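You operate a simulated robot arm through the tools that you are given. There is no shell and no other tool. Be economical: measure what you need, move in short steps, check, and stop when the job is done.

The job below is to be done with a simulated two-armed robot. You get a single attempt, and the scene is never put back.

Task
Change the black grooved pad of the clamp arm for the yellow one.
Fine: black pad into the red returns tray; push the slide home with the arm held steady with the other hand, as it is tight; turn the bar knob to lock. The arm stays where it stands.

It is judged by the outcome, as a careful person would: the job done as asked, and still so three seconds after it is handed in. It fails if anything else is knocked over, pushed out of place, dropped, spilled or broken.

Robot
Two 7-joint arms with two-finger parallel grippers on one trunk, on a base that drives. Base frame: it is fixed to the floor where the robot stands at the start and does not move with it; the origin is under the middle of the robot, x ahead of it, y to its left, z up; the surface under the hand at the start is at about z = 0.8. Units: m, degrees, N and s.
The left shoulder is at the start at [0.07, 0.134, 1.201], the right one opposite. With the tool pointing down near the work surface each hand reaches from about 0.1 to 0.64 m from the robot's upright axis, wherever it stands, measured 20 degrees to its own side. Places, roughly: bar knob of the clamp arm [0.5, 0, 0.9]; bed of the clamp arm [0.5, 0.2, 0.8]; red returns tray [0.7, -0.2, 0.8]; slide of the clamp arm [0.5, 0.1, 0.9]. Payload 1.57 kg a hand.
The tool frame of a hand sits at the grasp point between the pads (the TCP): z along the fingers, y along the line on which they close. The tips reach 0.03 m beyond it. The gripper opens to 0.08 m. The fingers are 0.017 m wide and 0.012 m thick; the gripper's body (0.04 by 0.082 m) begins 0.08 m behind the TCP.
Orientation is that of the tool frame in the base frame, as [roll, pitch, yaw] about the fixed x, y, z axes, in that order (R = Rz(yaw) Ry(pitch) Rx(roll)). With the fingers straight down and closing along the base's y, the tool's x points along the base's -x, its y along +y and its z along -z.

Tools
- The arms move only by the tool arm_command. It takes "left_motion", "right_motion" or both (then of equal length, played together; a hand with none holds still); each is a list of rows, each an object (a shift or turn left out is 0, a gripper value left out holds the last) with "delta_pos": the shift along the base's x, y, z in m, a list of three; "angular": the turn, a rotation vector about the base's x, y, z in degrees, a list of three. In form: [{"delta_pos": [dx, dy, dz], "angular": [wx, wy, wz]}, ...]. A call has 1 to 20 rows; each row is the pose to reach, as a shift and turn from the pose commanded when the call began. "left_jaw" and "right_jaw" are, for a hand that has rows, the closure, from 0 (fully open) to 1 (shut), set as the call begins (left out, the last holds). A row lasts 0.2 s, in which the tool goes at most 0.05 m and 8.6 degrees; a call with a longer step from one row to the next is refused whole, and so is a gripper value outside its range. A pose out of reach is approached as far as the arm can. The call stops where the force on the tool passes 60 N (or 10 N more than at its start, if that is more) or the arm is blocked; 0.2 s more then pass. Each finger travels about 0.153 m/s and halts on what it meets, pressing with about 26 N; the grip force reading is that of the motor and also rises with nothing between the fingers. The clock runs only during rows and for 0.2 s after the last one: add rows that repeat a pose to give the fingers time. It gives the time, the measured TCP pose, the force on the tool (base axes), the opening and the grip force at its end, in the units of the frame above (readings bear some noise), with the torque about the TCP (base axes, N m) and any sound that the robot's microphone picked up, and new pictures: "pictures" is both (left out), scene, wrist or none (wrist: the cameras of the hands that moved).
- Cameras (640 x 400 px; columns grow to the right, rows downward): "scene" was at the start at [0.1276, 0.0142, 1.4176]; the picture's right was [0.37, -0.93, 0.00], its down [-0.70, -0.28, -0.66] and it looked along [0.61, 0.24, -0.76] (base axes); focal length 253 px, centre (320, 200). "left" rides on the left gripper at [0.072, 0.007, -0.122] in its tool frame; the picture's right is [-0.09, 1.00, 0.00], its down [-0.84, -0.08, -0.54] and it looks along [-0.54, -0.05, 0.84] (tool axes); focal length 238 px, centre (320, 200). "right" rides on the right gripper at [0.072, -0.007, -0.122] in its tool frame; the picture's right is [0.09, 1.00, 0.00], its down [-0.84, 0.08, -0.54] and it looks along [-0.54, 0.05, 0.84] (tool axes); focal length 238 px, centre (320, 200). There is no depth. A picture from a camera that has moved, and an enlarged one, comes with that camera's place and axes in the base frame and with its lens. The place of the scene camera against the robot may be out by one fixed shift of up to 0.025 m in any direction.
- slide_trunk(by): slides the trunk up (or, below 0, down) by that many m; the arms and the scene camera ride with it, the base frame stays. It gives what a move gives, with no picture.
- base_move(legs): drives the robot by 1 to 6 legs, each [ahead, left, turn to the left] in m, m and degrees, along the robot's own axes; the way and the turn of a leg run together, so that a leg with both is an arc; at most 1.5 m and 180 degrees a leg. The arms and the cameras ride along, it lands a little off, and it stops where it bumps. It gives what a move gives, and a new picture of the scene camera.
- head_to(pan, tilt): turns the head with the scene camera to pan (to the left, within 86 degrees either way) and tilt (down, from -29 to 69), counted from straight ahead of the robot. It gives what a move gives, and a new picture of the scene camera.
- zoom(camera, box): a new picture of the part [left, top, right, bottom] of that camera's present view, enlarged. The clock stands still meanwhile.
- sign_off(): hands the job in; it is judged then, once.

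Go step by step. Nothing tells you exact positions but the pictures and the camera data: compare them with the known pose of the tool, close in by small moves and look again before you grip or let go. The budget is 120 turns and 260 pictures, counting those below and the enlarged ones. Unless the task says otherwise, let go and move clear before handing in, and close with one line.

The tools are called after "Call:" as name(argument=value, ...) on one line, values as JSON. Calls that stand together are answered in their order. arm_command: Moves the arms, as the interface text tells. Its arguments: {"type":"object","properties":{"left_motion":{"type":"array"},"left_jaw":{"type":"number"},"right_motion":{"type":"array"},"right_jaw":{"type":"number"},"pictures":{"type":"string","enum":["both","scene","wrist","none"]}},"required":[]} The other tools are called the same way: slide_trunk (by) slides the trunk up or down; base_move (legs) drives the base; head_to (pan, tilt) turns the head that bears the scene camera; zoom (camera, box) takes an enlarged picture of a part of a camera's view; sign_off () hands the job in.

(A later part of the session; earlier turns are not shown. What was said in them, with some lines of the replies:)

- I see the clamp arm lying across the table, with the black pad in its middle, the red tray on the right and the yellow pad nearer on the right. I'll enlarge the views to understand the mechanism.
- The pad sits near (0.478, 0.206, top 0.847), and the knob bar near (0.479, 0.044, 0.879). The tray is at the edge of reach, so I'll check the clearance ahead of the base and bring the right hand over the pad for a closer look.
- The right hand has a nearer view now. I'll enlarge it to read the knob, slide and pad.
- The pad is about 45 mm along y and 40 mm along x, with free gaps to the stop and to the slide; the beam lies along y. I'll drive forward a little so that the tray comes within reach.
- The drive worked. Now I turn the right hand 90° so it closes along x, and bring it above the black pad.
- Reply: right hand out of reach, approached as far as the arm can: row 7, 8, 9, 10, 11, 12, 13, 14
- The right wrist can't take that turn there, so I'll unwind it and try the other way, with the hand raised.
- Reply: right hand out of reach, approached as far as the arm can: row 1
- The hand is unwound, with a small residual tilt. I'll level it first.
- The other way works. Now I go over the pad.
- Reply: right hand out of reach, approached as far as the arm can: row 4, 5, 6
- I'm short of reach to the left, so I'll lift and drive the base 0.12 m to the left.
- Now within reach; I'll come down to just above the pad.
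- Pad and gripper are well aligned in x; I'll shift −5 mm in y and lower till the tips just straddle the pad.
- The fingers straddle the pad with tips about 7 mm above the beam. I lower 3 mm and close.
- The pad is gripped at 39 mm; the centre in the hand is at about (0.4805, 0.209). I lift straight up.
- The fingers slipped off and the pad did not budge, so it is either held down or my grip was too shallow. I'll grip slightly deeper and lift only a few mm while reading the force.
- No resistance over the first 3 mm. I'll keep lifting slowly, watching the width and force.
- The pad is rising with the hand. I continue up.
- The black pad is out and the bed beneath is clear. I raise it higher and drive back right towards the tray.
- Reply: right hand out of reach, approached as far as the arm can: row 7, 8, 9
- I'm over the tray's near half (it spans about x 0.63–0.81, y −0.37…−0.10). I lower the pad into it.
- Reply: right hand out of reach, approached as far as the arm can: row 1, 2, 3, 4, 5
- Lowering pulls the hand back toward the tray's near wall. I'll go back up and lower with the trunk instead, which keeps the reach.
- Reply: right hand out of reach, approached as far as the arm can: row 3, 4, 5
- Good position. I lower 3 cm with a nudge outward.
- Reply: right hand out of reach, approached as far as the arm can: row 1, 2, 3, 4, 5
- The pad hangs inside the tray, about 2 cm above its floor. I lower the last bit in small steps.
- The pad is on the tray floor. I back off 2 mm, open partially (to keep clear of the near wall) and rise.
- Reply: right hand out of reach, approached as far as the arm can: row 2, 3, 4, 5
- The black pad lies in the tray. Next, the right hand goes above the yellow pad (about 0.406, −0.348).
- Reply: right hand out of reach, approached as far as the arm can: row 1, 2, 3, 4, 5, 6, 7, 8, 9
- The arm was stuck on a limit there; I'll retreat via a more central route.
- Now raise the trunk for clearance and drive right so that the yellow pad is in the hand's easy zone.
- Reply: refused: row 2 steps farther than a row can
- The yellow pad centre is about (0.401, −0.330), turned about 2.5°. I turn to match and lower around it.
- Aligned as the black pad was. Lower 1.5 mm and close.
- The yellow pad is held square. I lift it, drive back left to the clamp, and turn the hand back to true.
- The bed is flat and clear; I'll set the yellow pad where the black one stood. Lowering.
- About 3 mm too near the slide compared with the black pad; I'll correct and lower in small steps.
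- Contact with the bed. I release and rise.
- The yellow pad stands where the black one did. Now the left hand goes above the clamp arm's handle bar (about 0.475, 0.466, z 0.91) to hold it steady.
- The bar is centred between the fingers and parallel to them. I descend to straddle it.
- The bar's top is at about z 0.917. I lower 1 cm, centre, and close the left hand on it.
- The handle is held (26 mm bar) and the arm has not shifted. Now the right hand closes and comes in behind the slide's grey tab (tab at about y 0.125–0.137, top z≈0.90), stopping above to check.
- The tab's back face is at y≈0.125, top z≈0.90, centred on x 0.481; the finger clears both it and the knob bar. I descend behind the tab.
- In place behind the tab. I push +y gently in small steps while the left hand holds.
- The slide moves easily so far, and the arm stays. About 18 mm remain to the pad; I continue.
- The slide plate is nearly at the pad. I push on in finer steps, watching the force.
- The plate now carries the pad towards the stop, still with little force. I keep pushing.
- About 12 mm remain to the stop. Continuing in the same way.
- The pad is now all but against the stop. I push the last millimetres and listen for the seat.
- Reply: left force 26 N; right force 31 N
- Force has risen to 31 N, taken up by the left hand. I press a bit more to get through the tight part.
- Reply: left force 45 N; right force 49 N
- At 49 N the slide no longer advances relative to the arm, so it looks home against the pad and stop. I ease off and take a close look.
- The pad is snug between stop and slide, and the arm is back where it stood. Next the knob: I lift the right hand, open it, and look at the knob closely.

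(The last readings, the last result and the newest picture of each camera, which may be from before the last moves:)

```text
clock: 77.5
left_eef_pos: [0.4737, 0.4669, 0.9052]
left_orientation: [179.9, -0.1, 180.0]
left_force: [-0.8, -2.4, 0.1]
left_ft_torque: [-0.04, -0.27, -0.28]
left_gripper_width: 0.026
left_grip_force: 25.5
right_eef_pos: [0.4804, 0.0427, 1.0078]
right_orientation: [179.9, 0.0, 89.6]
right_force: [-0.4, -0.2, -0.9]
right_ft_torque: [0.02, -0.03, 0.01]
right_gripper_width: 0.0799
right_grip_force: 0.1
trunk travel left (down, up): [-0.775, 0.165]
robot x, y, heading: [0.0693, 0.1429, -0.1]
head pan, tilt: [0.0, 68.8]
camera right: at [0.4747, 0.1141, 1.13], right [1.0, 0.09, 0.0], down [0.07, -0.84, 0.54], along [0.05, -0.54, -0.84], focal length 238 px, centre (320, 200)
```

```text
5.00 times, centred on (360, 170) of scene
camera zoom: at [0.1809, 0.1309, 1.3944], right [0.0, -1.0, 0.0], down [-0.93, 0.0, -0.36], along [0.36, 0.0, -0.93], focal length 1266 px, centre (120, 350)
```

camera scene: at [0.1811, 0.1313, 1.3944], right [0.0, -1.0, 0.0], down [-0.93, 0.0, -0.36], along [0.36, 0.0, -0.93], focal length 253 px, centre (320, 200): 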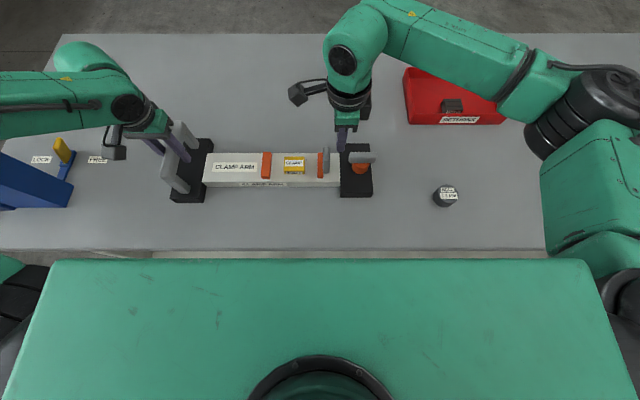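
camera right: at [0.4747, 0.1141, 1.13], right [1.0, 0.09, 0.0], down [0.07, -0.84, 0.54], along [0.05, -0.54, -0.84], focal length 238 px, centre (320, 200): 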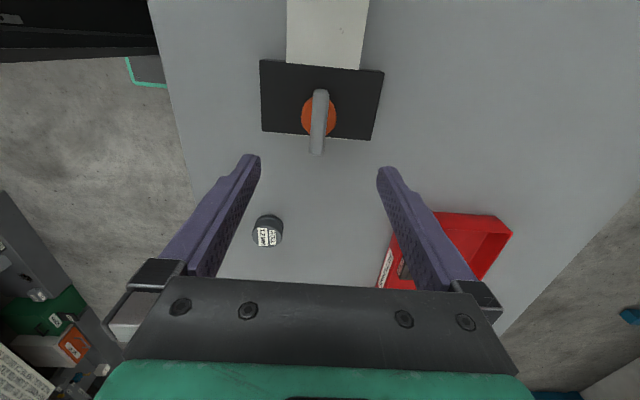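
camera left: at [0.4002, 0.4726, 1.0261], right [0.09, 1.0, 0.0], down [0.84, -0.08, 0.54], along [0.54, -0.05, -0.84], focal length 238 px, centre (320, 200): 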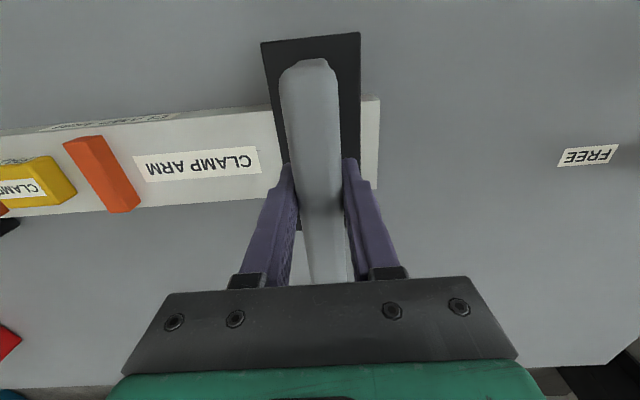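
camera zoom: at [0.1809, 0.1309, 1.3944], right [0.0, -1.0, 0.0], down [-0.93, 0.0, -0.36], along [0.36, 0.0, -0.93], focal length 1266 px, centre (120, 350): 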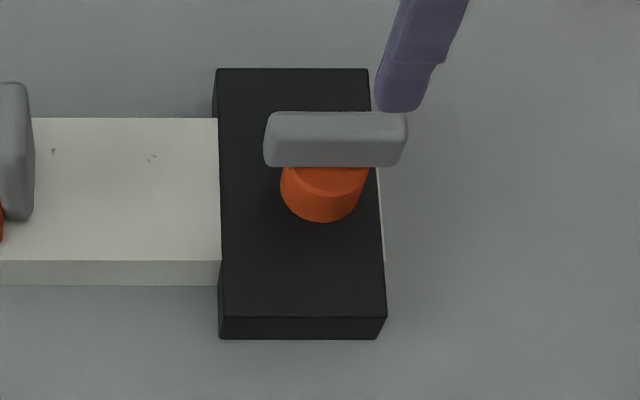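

No markings. The knob's bar is centred at about (0.480, 0.049), top z≈0.88, 15 mm thick. I lower the open fingers astride it.

Call:
arm_command(right_motion=[{"delta_pos": [0, 0.0065, -0.04]}, {"delta_pos": [0, 0.0065, -0.08]}, {"delta_pos": [0, 0.0065, -0.108]}, {"delta_pos": [0, 0.0065, -0.108]}], pictures="wrist")

Call:
zoom(camera="right", box=[220, 100, 420, 260])

Call:
zoom(camera="scene", box=[325, 130, 395, 210])

```text
clock: 78.5
left_eef_pos: [0.4743, 0.4655, 0.9044]
left_orientation: [180.0, 0.0, -180.0]
left_force: [-1.3, -0.8, 0.4]
left_ft_torque: [0.02, 0.36, -0.26]
left_gripper_width: 0.0261
left_grip_force: 25.9
right_eef_pos: [0.4814, 0.0506, 0.8977]
right_orientation: [179.9, 0.0, 89.7]
right_force: [-0.4, 0.0, -0.1]
right_ft_torque: [0.01, 0.03, -0.01]
right_gripper_width: 0.0801
right_grip_force: 0.0
trunk travel left (down, up): [-0.775, 0.165]
robot x, y, heading: [0.0711, 0.142, 0.0]
head pan, tilt: [0.0, 68.8]
camera right: at [0.4762, 0.1227, 1.0188], right [1.0, 0.09, 0.0], down [0.07, -0.84, 0.54], along [0.05, -0.54, -0.84], focal length 238 px, centre (320, 200)
```

right: 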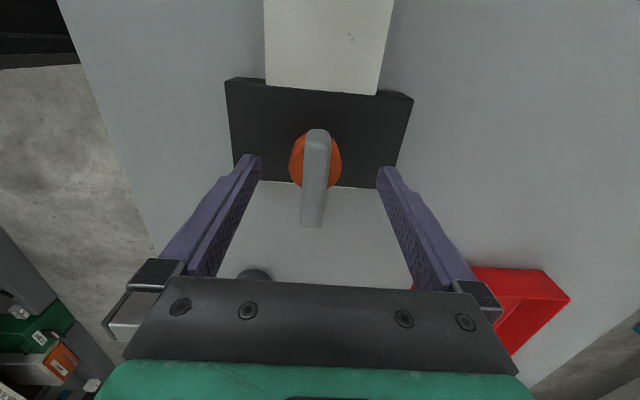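

```text
2.50 times, centred on (320, 180) of right
camera zoom: at [0.4762, 0.1227, 1.0188], right [1.0, 0.09, 0.0], down [0.07, -0.84, 0.54], along [0.05, -0.54, -0.84], focal length 596 px, centre (320, 250)
```

zoom: 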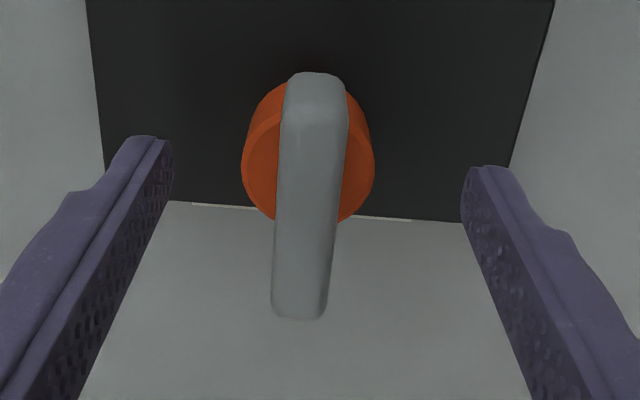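

```text
5.00 times, centred on (360, 170) of scene
camera zoom: at [0.1808, 0.131, 1.3944], right [0.0, -1.0, 0.0], down [-0.93, 0.0, -0.36], along [0.36, 0.0, -0.93], focal length 1266 px, centre (120, 350)
```

zoom: 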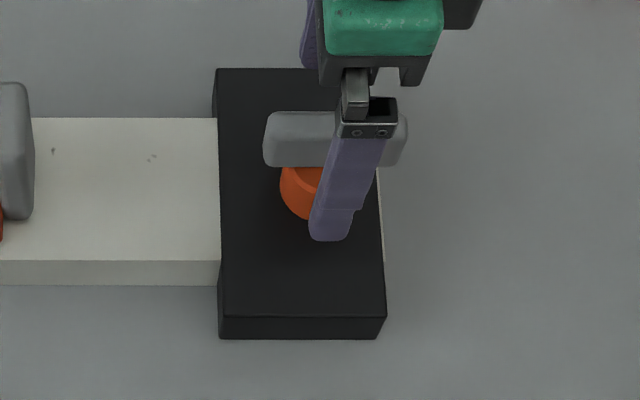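

Well aligned. I shift 2 mm, lower 2 mm and close on the bar.

Call:
arm_command(right_motion=[{"delta_pos": [-0.0007, -0.002, -0.002]}, {"delta_pos": [-0.0007, -0.002, -0.0025]}], pictures="none")

Call:
arm_command(right_motion=[{"delta_pos": [0, 0, 0]}, {"delta_pos": [0, 0, 0]}, {"delta_pos": [0, 0, 0]}], right_jaw=1, pictures="wrist")

```text
clock: 79.1
left_eef_pos: [0.4726, 0.4662, 0.9055]
left_orientation: [-180.0, -0.1, -180.0]
left_force: [-1.6, -1.1, -0.7]
left_ft_torque: [0.05, 0.45, -0.29]
left_gripper_width: 0.026
left_grip_force: 26.0
right_eef_pos: [0.481, 0.0488, 0.8941]
right_orientation: [179.9, -0.1, 89.7]
right_force: [-0.6, 0.0, 0.0]
right_ft_torque: [0.03, 0.01, 0.03]
right_gripper_width: 0.0798
right_grip_force: 0.1
trunk travel left (down, up): [-0.775, 0.165]
robot x, y, heading: [0.0695, 0.145, -0.4]
head pan, tilt: [0.0, 68.8]
```

```text
clock: 79.9
left_eef_pos: [0.4725, 0.4668, 0.9055]
left_orientation: [180.0, 0.1, 179.9]
left_force: [0.3, -1.0, 0.9]
left_ft_torque: [-0.02, 0.09, 0.22]
left_gripper_width: 0.0261
left_grip_force: 26.7
right_eef_pos: [0.4803, 0.0489, 0.8959]
right_orientation: [179.9, 0.2, 89.6]
right_force: [-2.5, -0.6, 1.5]
right_ft_torque: [0.08, 0.12, -0.02]
right_gripper_width: 0.0156
right_grip_force: 25.4
trunk travel left (down, up): [-0.775, 0.165]
robot x, y, heading: [0.0699, 0.143, 0.2]
head pan, tilt: [0.0, 68.8]
camera right: at [0.4748, 0.1205, 1.0165], right [1.0, 0.09, 0.0], down [0.07, -0.84, 0.54], along [0.05, -0.54, -0.84], focal length 238 px, centre (320, 200)
```

right: 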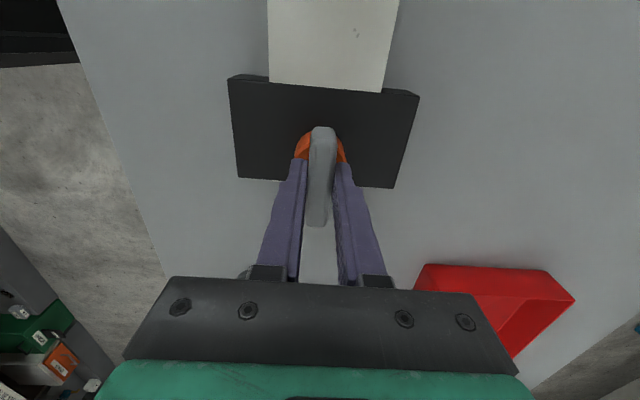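

The bar is gripped. I try a small clockwise turn (seen from above) and read the torque.

Call:
arm_command(right_motion=[{"angular": [0, 0, -4]}, {"angular": [0, 0, -8]}, {"angular": [0, 0, -12]}], pictures="wrist")

```text
clock: 80.7
left_eef_pos: [0.472, 0.4664, 0.9048]
left_orientation: [-179.9, 0.0, -180.0]
left_force: [2.4, -3.5, 0.1]
left_ft_torque: [0.04, 0.04, 0.09]
left_gripper_width: 0.026
left_grip_force: 26.3
right_eef_pos: [0.4797, 0.0479, 0.8945]
right_orientation: [179.9, 0.0, 77.5]
right_force: [-0.5, 1.8, 7.8]
right_ft_torque: [-0.37, 0.37, 0.01]
right_gripper_width: 0.0156
right_grip_force: 25.8
trunk travel left (down, up): [-0.775, 0.165]
robot x, y, heading: [0.0689, 0.1467, -0.3]
head pan, tilt: [0.0, 68.8]
camera right: at [0.4902, 0.1201, 1.0165], right [0.99, -0.12, 0.0], down [-0.11, -0.83, 0.54], along [-0.07, -0.54, -0.84], focal length 238 px, centre (320, 200)
```

right: 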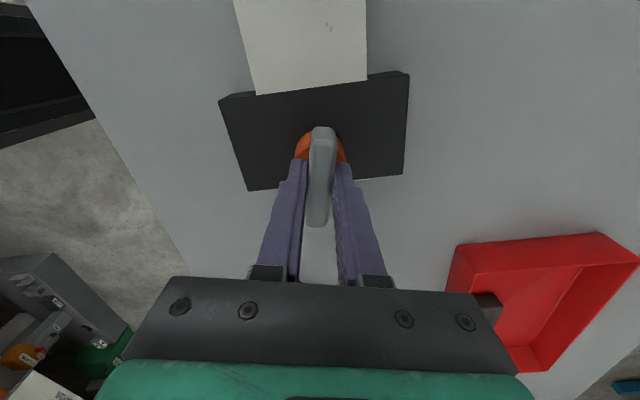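

The knob turns clockwise freely. I keep turning.

Call:
arm_command(right_motion=[{"angular": [0, 0, -6]}, {"angular": [0, 0, -12]}, {"angular": [0, 0, -18]}, {"angular": [0, 0, -24]}, {"angular": [0, 0, -30]}, {"angular": [0, 0, -36]}], pictures="wrist")

```text
clock: 82.1
left_eef_pos: [0.4729, 0.467, 0.9049]
left_orientation: [-180.0, 0.0, 180.0]
left_force: [-3.8, 0.7, 5.2]
left_ft_torque: [-0.05, -0.08, -0.65]
left_gripper_width: 0.0258
left_grip_force: 26.1
right_eef_pos: [0.4796, 0.0476, 0.895]
right_orientation: [179.9, 0.1, 41.5]
right_force: [1.5, 1.2, 0.7]
right_ft_torque: [0.42, 0.03, 0.06]
right_gripper_width: 0.0158
right_grip_force: 25.6
trunk travel left (down, up): [-0.775, 0.165]
robot x, y, heading: [0.0686, 0.1482, -0.4]
head pan, tilt: [0.0, 68.8]
camera right: at [0.5298, 0.1007, 1.0164], right [0.73, -0.68, 0.0], down [-0.58, -0.61, 0.54], along [-0.37, -0.4, -0.84], focal length 238 px, centre (320, 200)
```

right: 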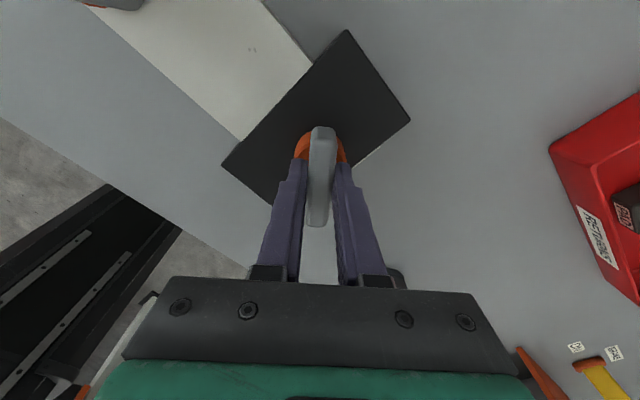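

It turns smoothly: 48° so far. I continue towards 90°.

Call:
arm_command(right_motion=[{"angular": [0, 0, -6]}, {"angular": [0, 0, -12]}, {"angular": [0, 0, -18]}, {"angular": [0, 0, -24]}, {"angular": [0, 0, -30]}, {"angular": [0, 0, -36]}, {"angular": [0, 0, -41]}, {"angular": [0, 0, -41]}], pictures="both")

```text
clock: 83.9
left_eef_pos: [0.4734, 0.4667, 0.9047]
left_orientation: [-180.0, 0.1, -180.0]
left_force: [0.2, 3.9, -0.5]
left_ft_torque: [-0.19, -0.38, -0.26]
left_gripper_width: 0.0261
left_grip_force: 25.6
right_eef_pos: [0.4792, 0.0464, 0.8946]
right_orientation: [180.0, -0.1, 0.5]
right_force: [-1.1, -8.1, 8.9]
right_ft_torque: [-0.01, 0.19, -0.02]
right_gripper_width: 0.0155
right_grip_force: 25.8
trunk travel left (down, up): [-0.775, 0.165]
robot x, y, heading: [0.0692, 0.1437, -0.3]
head pan, tilt: [0.0, 68.8]
camera scene: at [0.1802, 0.1312, 1.3944], right [0.0, -1.0, 0.0], down [-0.93, 0.0, -0.36], along [0.36, 0.0, -0.93], focal length 253 px, centre (320, 200)
camera right: at [0.5527, 0.0541, 1.0165], right [0.1, -0.99, 0.0], down [-0.84, -0.08, 0.54], along [-0.54, -0.06, -0.84], focal length 238 px, centre (320, 200)
```

scene: 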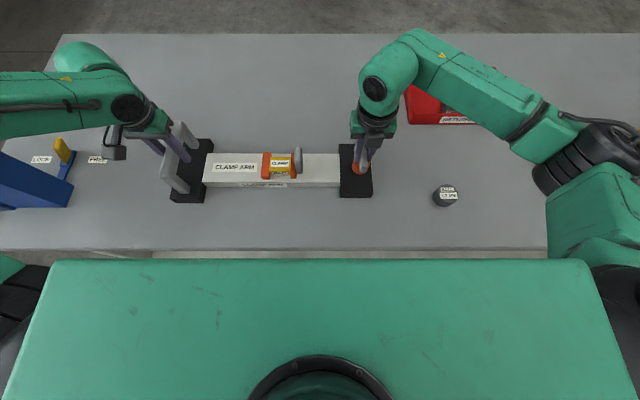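
right: 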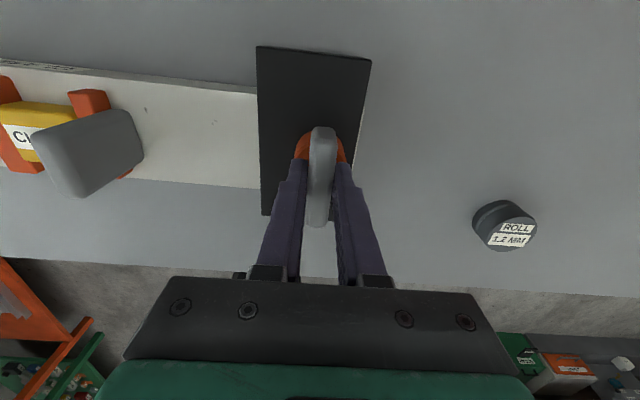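

It has turned 90° with bar across the arm. I check for an end stop with a few degrees more.

Call:
arm_command(right_motion=[{"angular": [0, 0, -3]}, {"angular": [0, 0, -6]}, {"angular": [0, 0, -6]}], pictures="wrist")

```text
clock: 84.7
left_eef_pos: [0.4737, 0.4674, 0.9052]
left_orientation: [-180.0, -0.1, 179.9]
left_force: [-3.5, 9.6, 4.1]
left_ft_torque: [-0.29, 0.01, -0.46]
left_gripper_width: 0.0262
left_grip_force: 26.3
right_eef_pos: [0.4787, 0.0477, 0.8955]
right_orientation: [179.8, 0.1, -5.4]
right_force: [-0.2, -7.4, -1.1]
right_ft_torque: [-0.16, 0.03, 0.56]
right_gripper_width: 0.0167
right_grip_force: 25.8
trunk travel left (down, up): [-0.775, 0.165]
robot x, y, heading: [0.0727, 0.1452, -0.3]
head pan, tilt: [0.0, 68.8]
camera right: at [0.5531, 0.0469, 1.017], right [0.0, -1.0, 0.0], down [-0.84, 0.0, 0.54], along [-0.54, 0.0, -0.84], focal length 238 px, centre (320, 200)
```

right: 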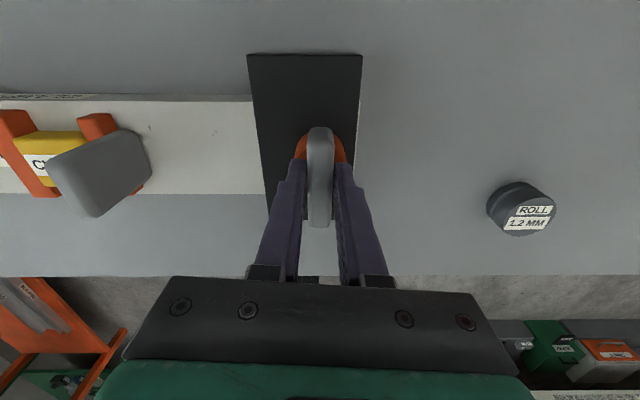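

The torque rose and the bar stopped following: that is the end stop at 90°. I ease back, release the knob and rise straight up.

Call:
arm_command(right_motion=[{"angular": [0, 0, 3]}, {"angular": [0, 0, 5]}], pictures="none")

Call:
arm_command(right_motion=[{"delta_pos": [0, 0, 0]}, {"delta_pos": [0, 0, 0]}, {"delta_pos": [0, 0, 0]}, {"delta_pos": [0, 0, 0.03]}, {"delta_pos": [0, 0, 0.07]}, {"delta_pos": [0, 0, 0.11]}, {"delta_pos": [0, 0, 0.11]}], right_jaw=0)

Call:
zoom(camera="scene", box=[160, 100, 390, 230])

Call:
zoom(camera="right", box=[140, 40, 400, 200])

```text
clock: 85.3
left_eef_pos: [0.4727, 0.4663, 0.9052]
left_orientation: [-180.0, -0.1, 180.0]
left_force: [-1.9, 9.6, 5.5]
left_ft_torque: [-0.14, 0.06, -0.22]
left_gripper_width: 0.0259
left_grip_force: 25.8
right_eef_pos: [0.4792, 0.047, 0.8962]
right_orientation: [179.8, 0.2, -0.5]
right_force: [0.7, -7.1, -0.9]
right_ft_torque: [-0.04, 0.21, -0.01]
right_gripper_width: 0.0155
right_grip_force: 25.7
trunk travel left (down, up): [-0.775, 0.165]
robot x, y, heading: [0.0667, 0.1422, -0.1]
head pan, tilt: [0.0, 68.8]
```

```text
clock: 86.9
left_eef_pos: [0.4737, 0.4656, 0.9056]
left_orientation: [-180.0, 0.1, -180.0]
left_force: [-0.1, -0.8, -0.2]
left_ft_torque: [-0.05, -0.64, -0.44]
left_gripper_width: 0.0256
left_grip_force: 26.4
right_eef_pos: [0.4784, 0.0446, 1.0057]
right_orientation: [-179.9, 0.0, -0.4]
right_force: [0.5, -0.4, -0.4]
right_ft_torque: [0.01, -0.01, 0.02]
right_gripper_width: 0.0802
right_grip_force: 0.0
trunk travel left (down, up): [-0.775, 0.165]
robot x, y, heading: [0.0679, 0.1422, 0.1]
head pan, tilt: [0.0, 68.8]
camera scene: at [0.1809, 0.1311, 1.3944], right [0.0, -1.0, 0.0], down [-0.93, 0.0, -0.36], along [0.36, 0.0, -0.93], focal length 253 px, centre (320, 200)
camera right: at [0.5522, 0.0518, 1.1262], right [0.09, -1.0, 0.0], down [-0.84, -0.07, 0.54], along [-0.54, -0.05, -0.84], focal length 238 px, centre (320, 200)
```

scene: 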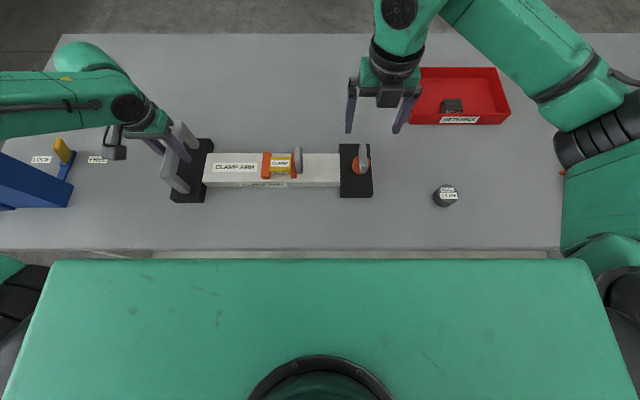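
right: 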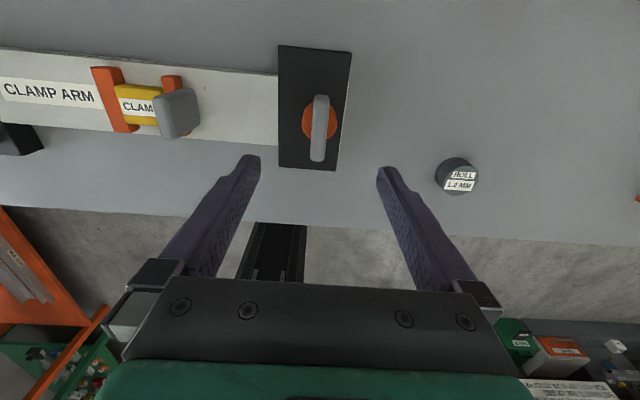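

```text
2.78 times, centred on (275, 165) of scene
camera zoom: at [0.1809, 0.1311, 1.3944], right [0.0, -1.0, 0.0], down [-0.93, 0.0, -0.36], along [0.36, 0.0, -0.93], focal length 704 px, centre (445, 297)
```

zoom: 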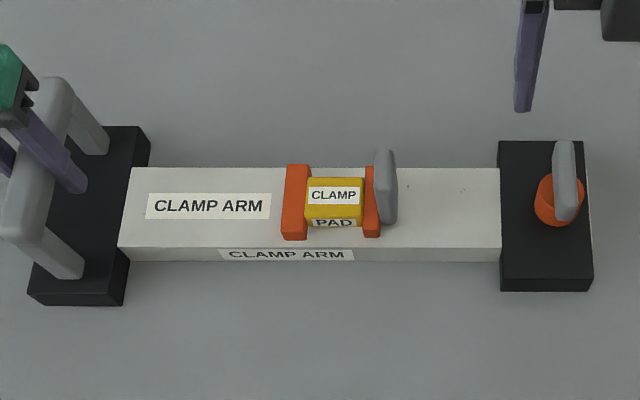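

```text
2.46 times, centred on (270, 120) of right
camera zoom: at [0.5522, 0.0518, 1.1262], right [0.09, -1.0, 0.0], down [-0.84, -0.07, 0.54], along [-0.54, -0.05, -0.84], focal length 587 px, centre (443, 397)
```

zoom: 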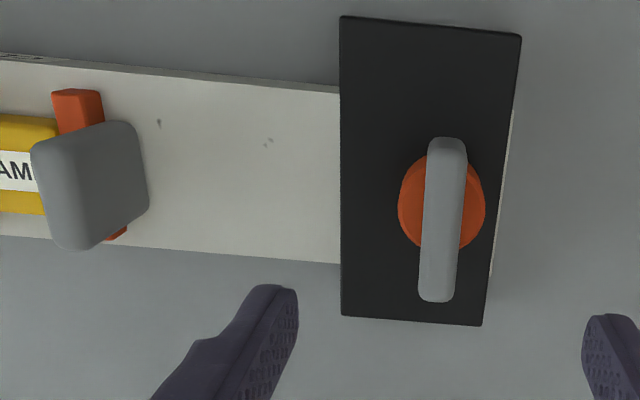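

The knob stays across at its stop, the pad is clamped, and the arm is in place. Now the left hand lets go and rises.

Call:
arm_command(left_motion=[{"delta_pos": [0, 0, 0]}, {"delta_pos": [0, 0, 0]}, {"delta_pos": [0, 0, 0]}, {"delta_pos": [0, 0, 0.03]}, {"delta_pos": [0, 0, 0.07]}, {"delta_pos": [0, 0, 0.11]}, {"delta_pos": [0, 0, 0.15]}, {"delta_pos": [0, 0, 0.15]}], left_jaw=0)

Call:
zoom(camera="scene", box=[160, 100, 390, 230])

Call:
zoom(camera="scene", box=[240, 130, 310, 200])

```text
clock: 88.7
left_eef_pos: [0.4768, 0.4711, 1.0552]
left_orientation: [-180.0, 0.0, -179.9]
left_force: [0.8, -0.5, -0.4]
left_ft_torque: [0.01, -0.03, 0.01]
left_gripper_width: 0.08
left_grip_force: 0.0
right_eef_pos: [0.4804, 0.0462, 1.0043]
right_orientation: [179.9, 0.1, -0.4]
right_force: [0.4, 0.1, -0.3]
right_ft_torque: [-0.02, 0.03, 0.03]
right_gripper_width: 0.0798
right_grip_force: 0.1
trunk travel left (down, up): [-0.775, 0.165]
robot x, y, heading: [0.0696, 0.1472, -0.1]
head pan, tilt: [0.0, 68.8]
camera scene: at [0.1813, 0.1316, 1.3944], right [0.0, -1.0, 0.0], down [-0.93, 0.0, -0.36], along [0.36, 0.0, -0.93], focal length 253 px, centre (320, 200)
camera left: at [0.4029, 0.4778, 1.1762], right [0.09, 1.0, 0.0], down [0.84, -0.08, 0.54], along [0.54, -0.05, -0.84], focal length 238 px, centre (320, 200)
```

scene: 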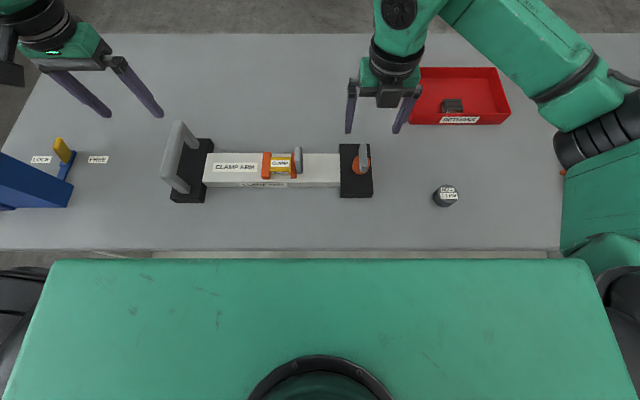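
left: 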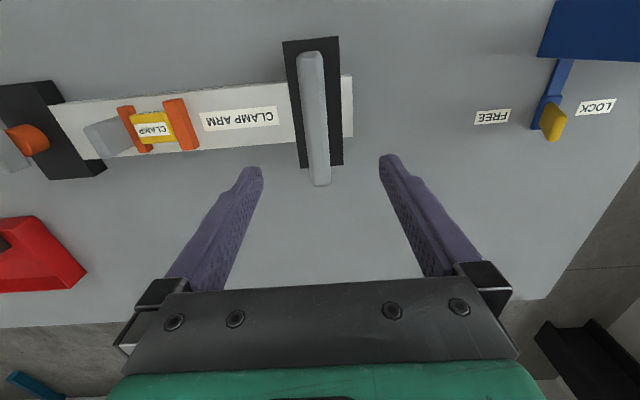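

```text
2.78 times, centred on (275, 165) of scene
camera zoom: at [0.1813, 0.1316, 1.3944], right [0.0, -1.0, 0.0], down [-0.93, 0.0, -0.36], along [0.36, 0.0, -0.93], focal length 704 px, centre (445, 297)
```

zoom: 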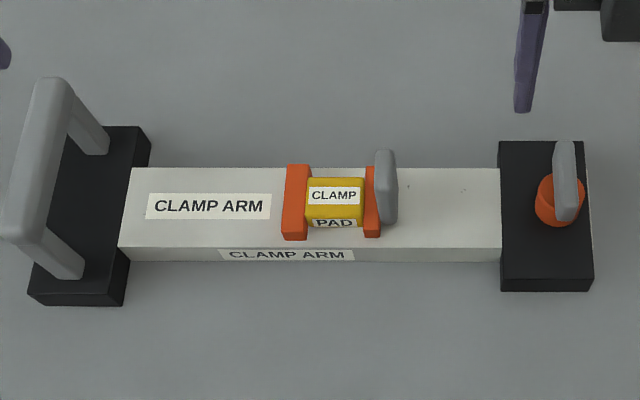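

```text
5.71 times, centred on (275, 165) of scene
camera zoom: at [0.1813, 0.1316, 1.3944], right [0.0, -1.0, 0.0], down [-0.93, 0.0, -0.36], along [0.36, 0.0, -0.93], focal length 1447 px, centre (577, 400)
```

zoom: 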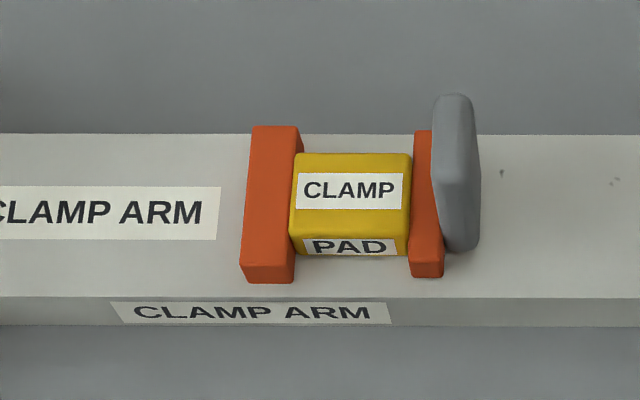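

The yellow pad is clamped against the stop, the knob is turned across to its stop, and the arm is where it stood. The black pad is in the red tray and both hands are clear, so I hand in.

Call:
sign_off()

```text
The job is handed in.
```

The job is handed in: the yellow pad is clamped in the arm with the slide home, the knob is turned 90° to its end stop, and the black pad is in the red returns tray. The knob had no markings, so I took the clockwise end stop as locked. The arm moved a few millimetres under the push but came back to within about 2 mm.
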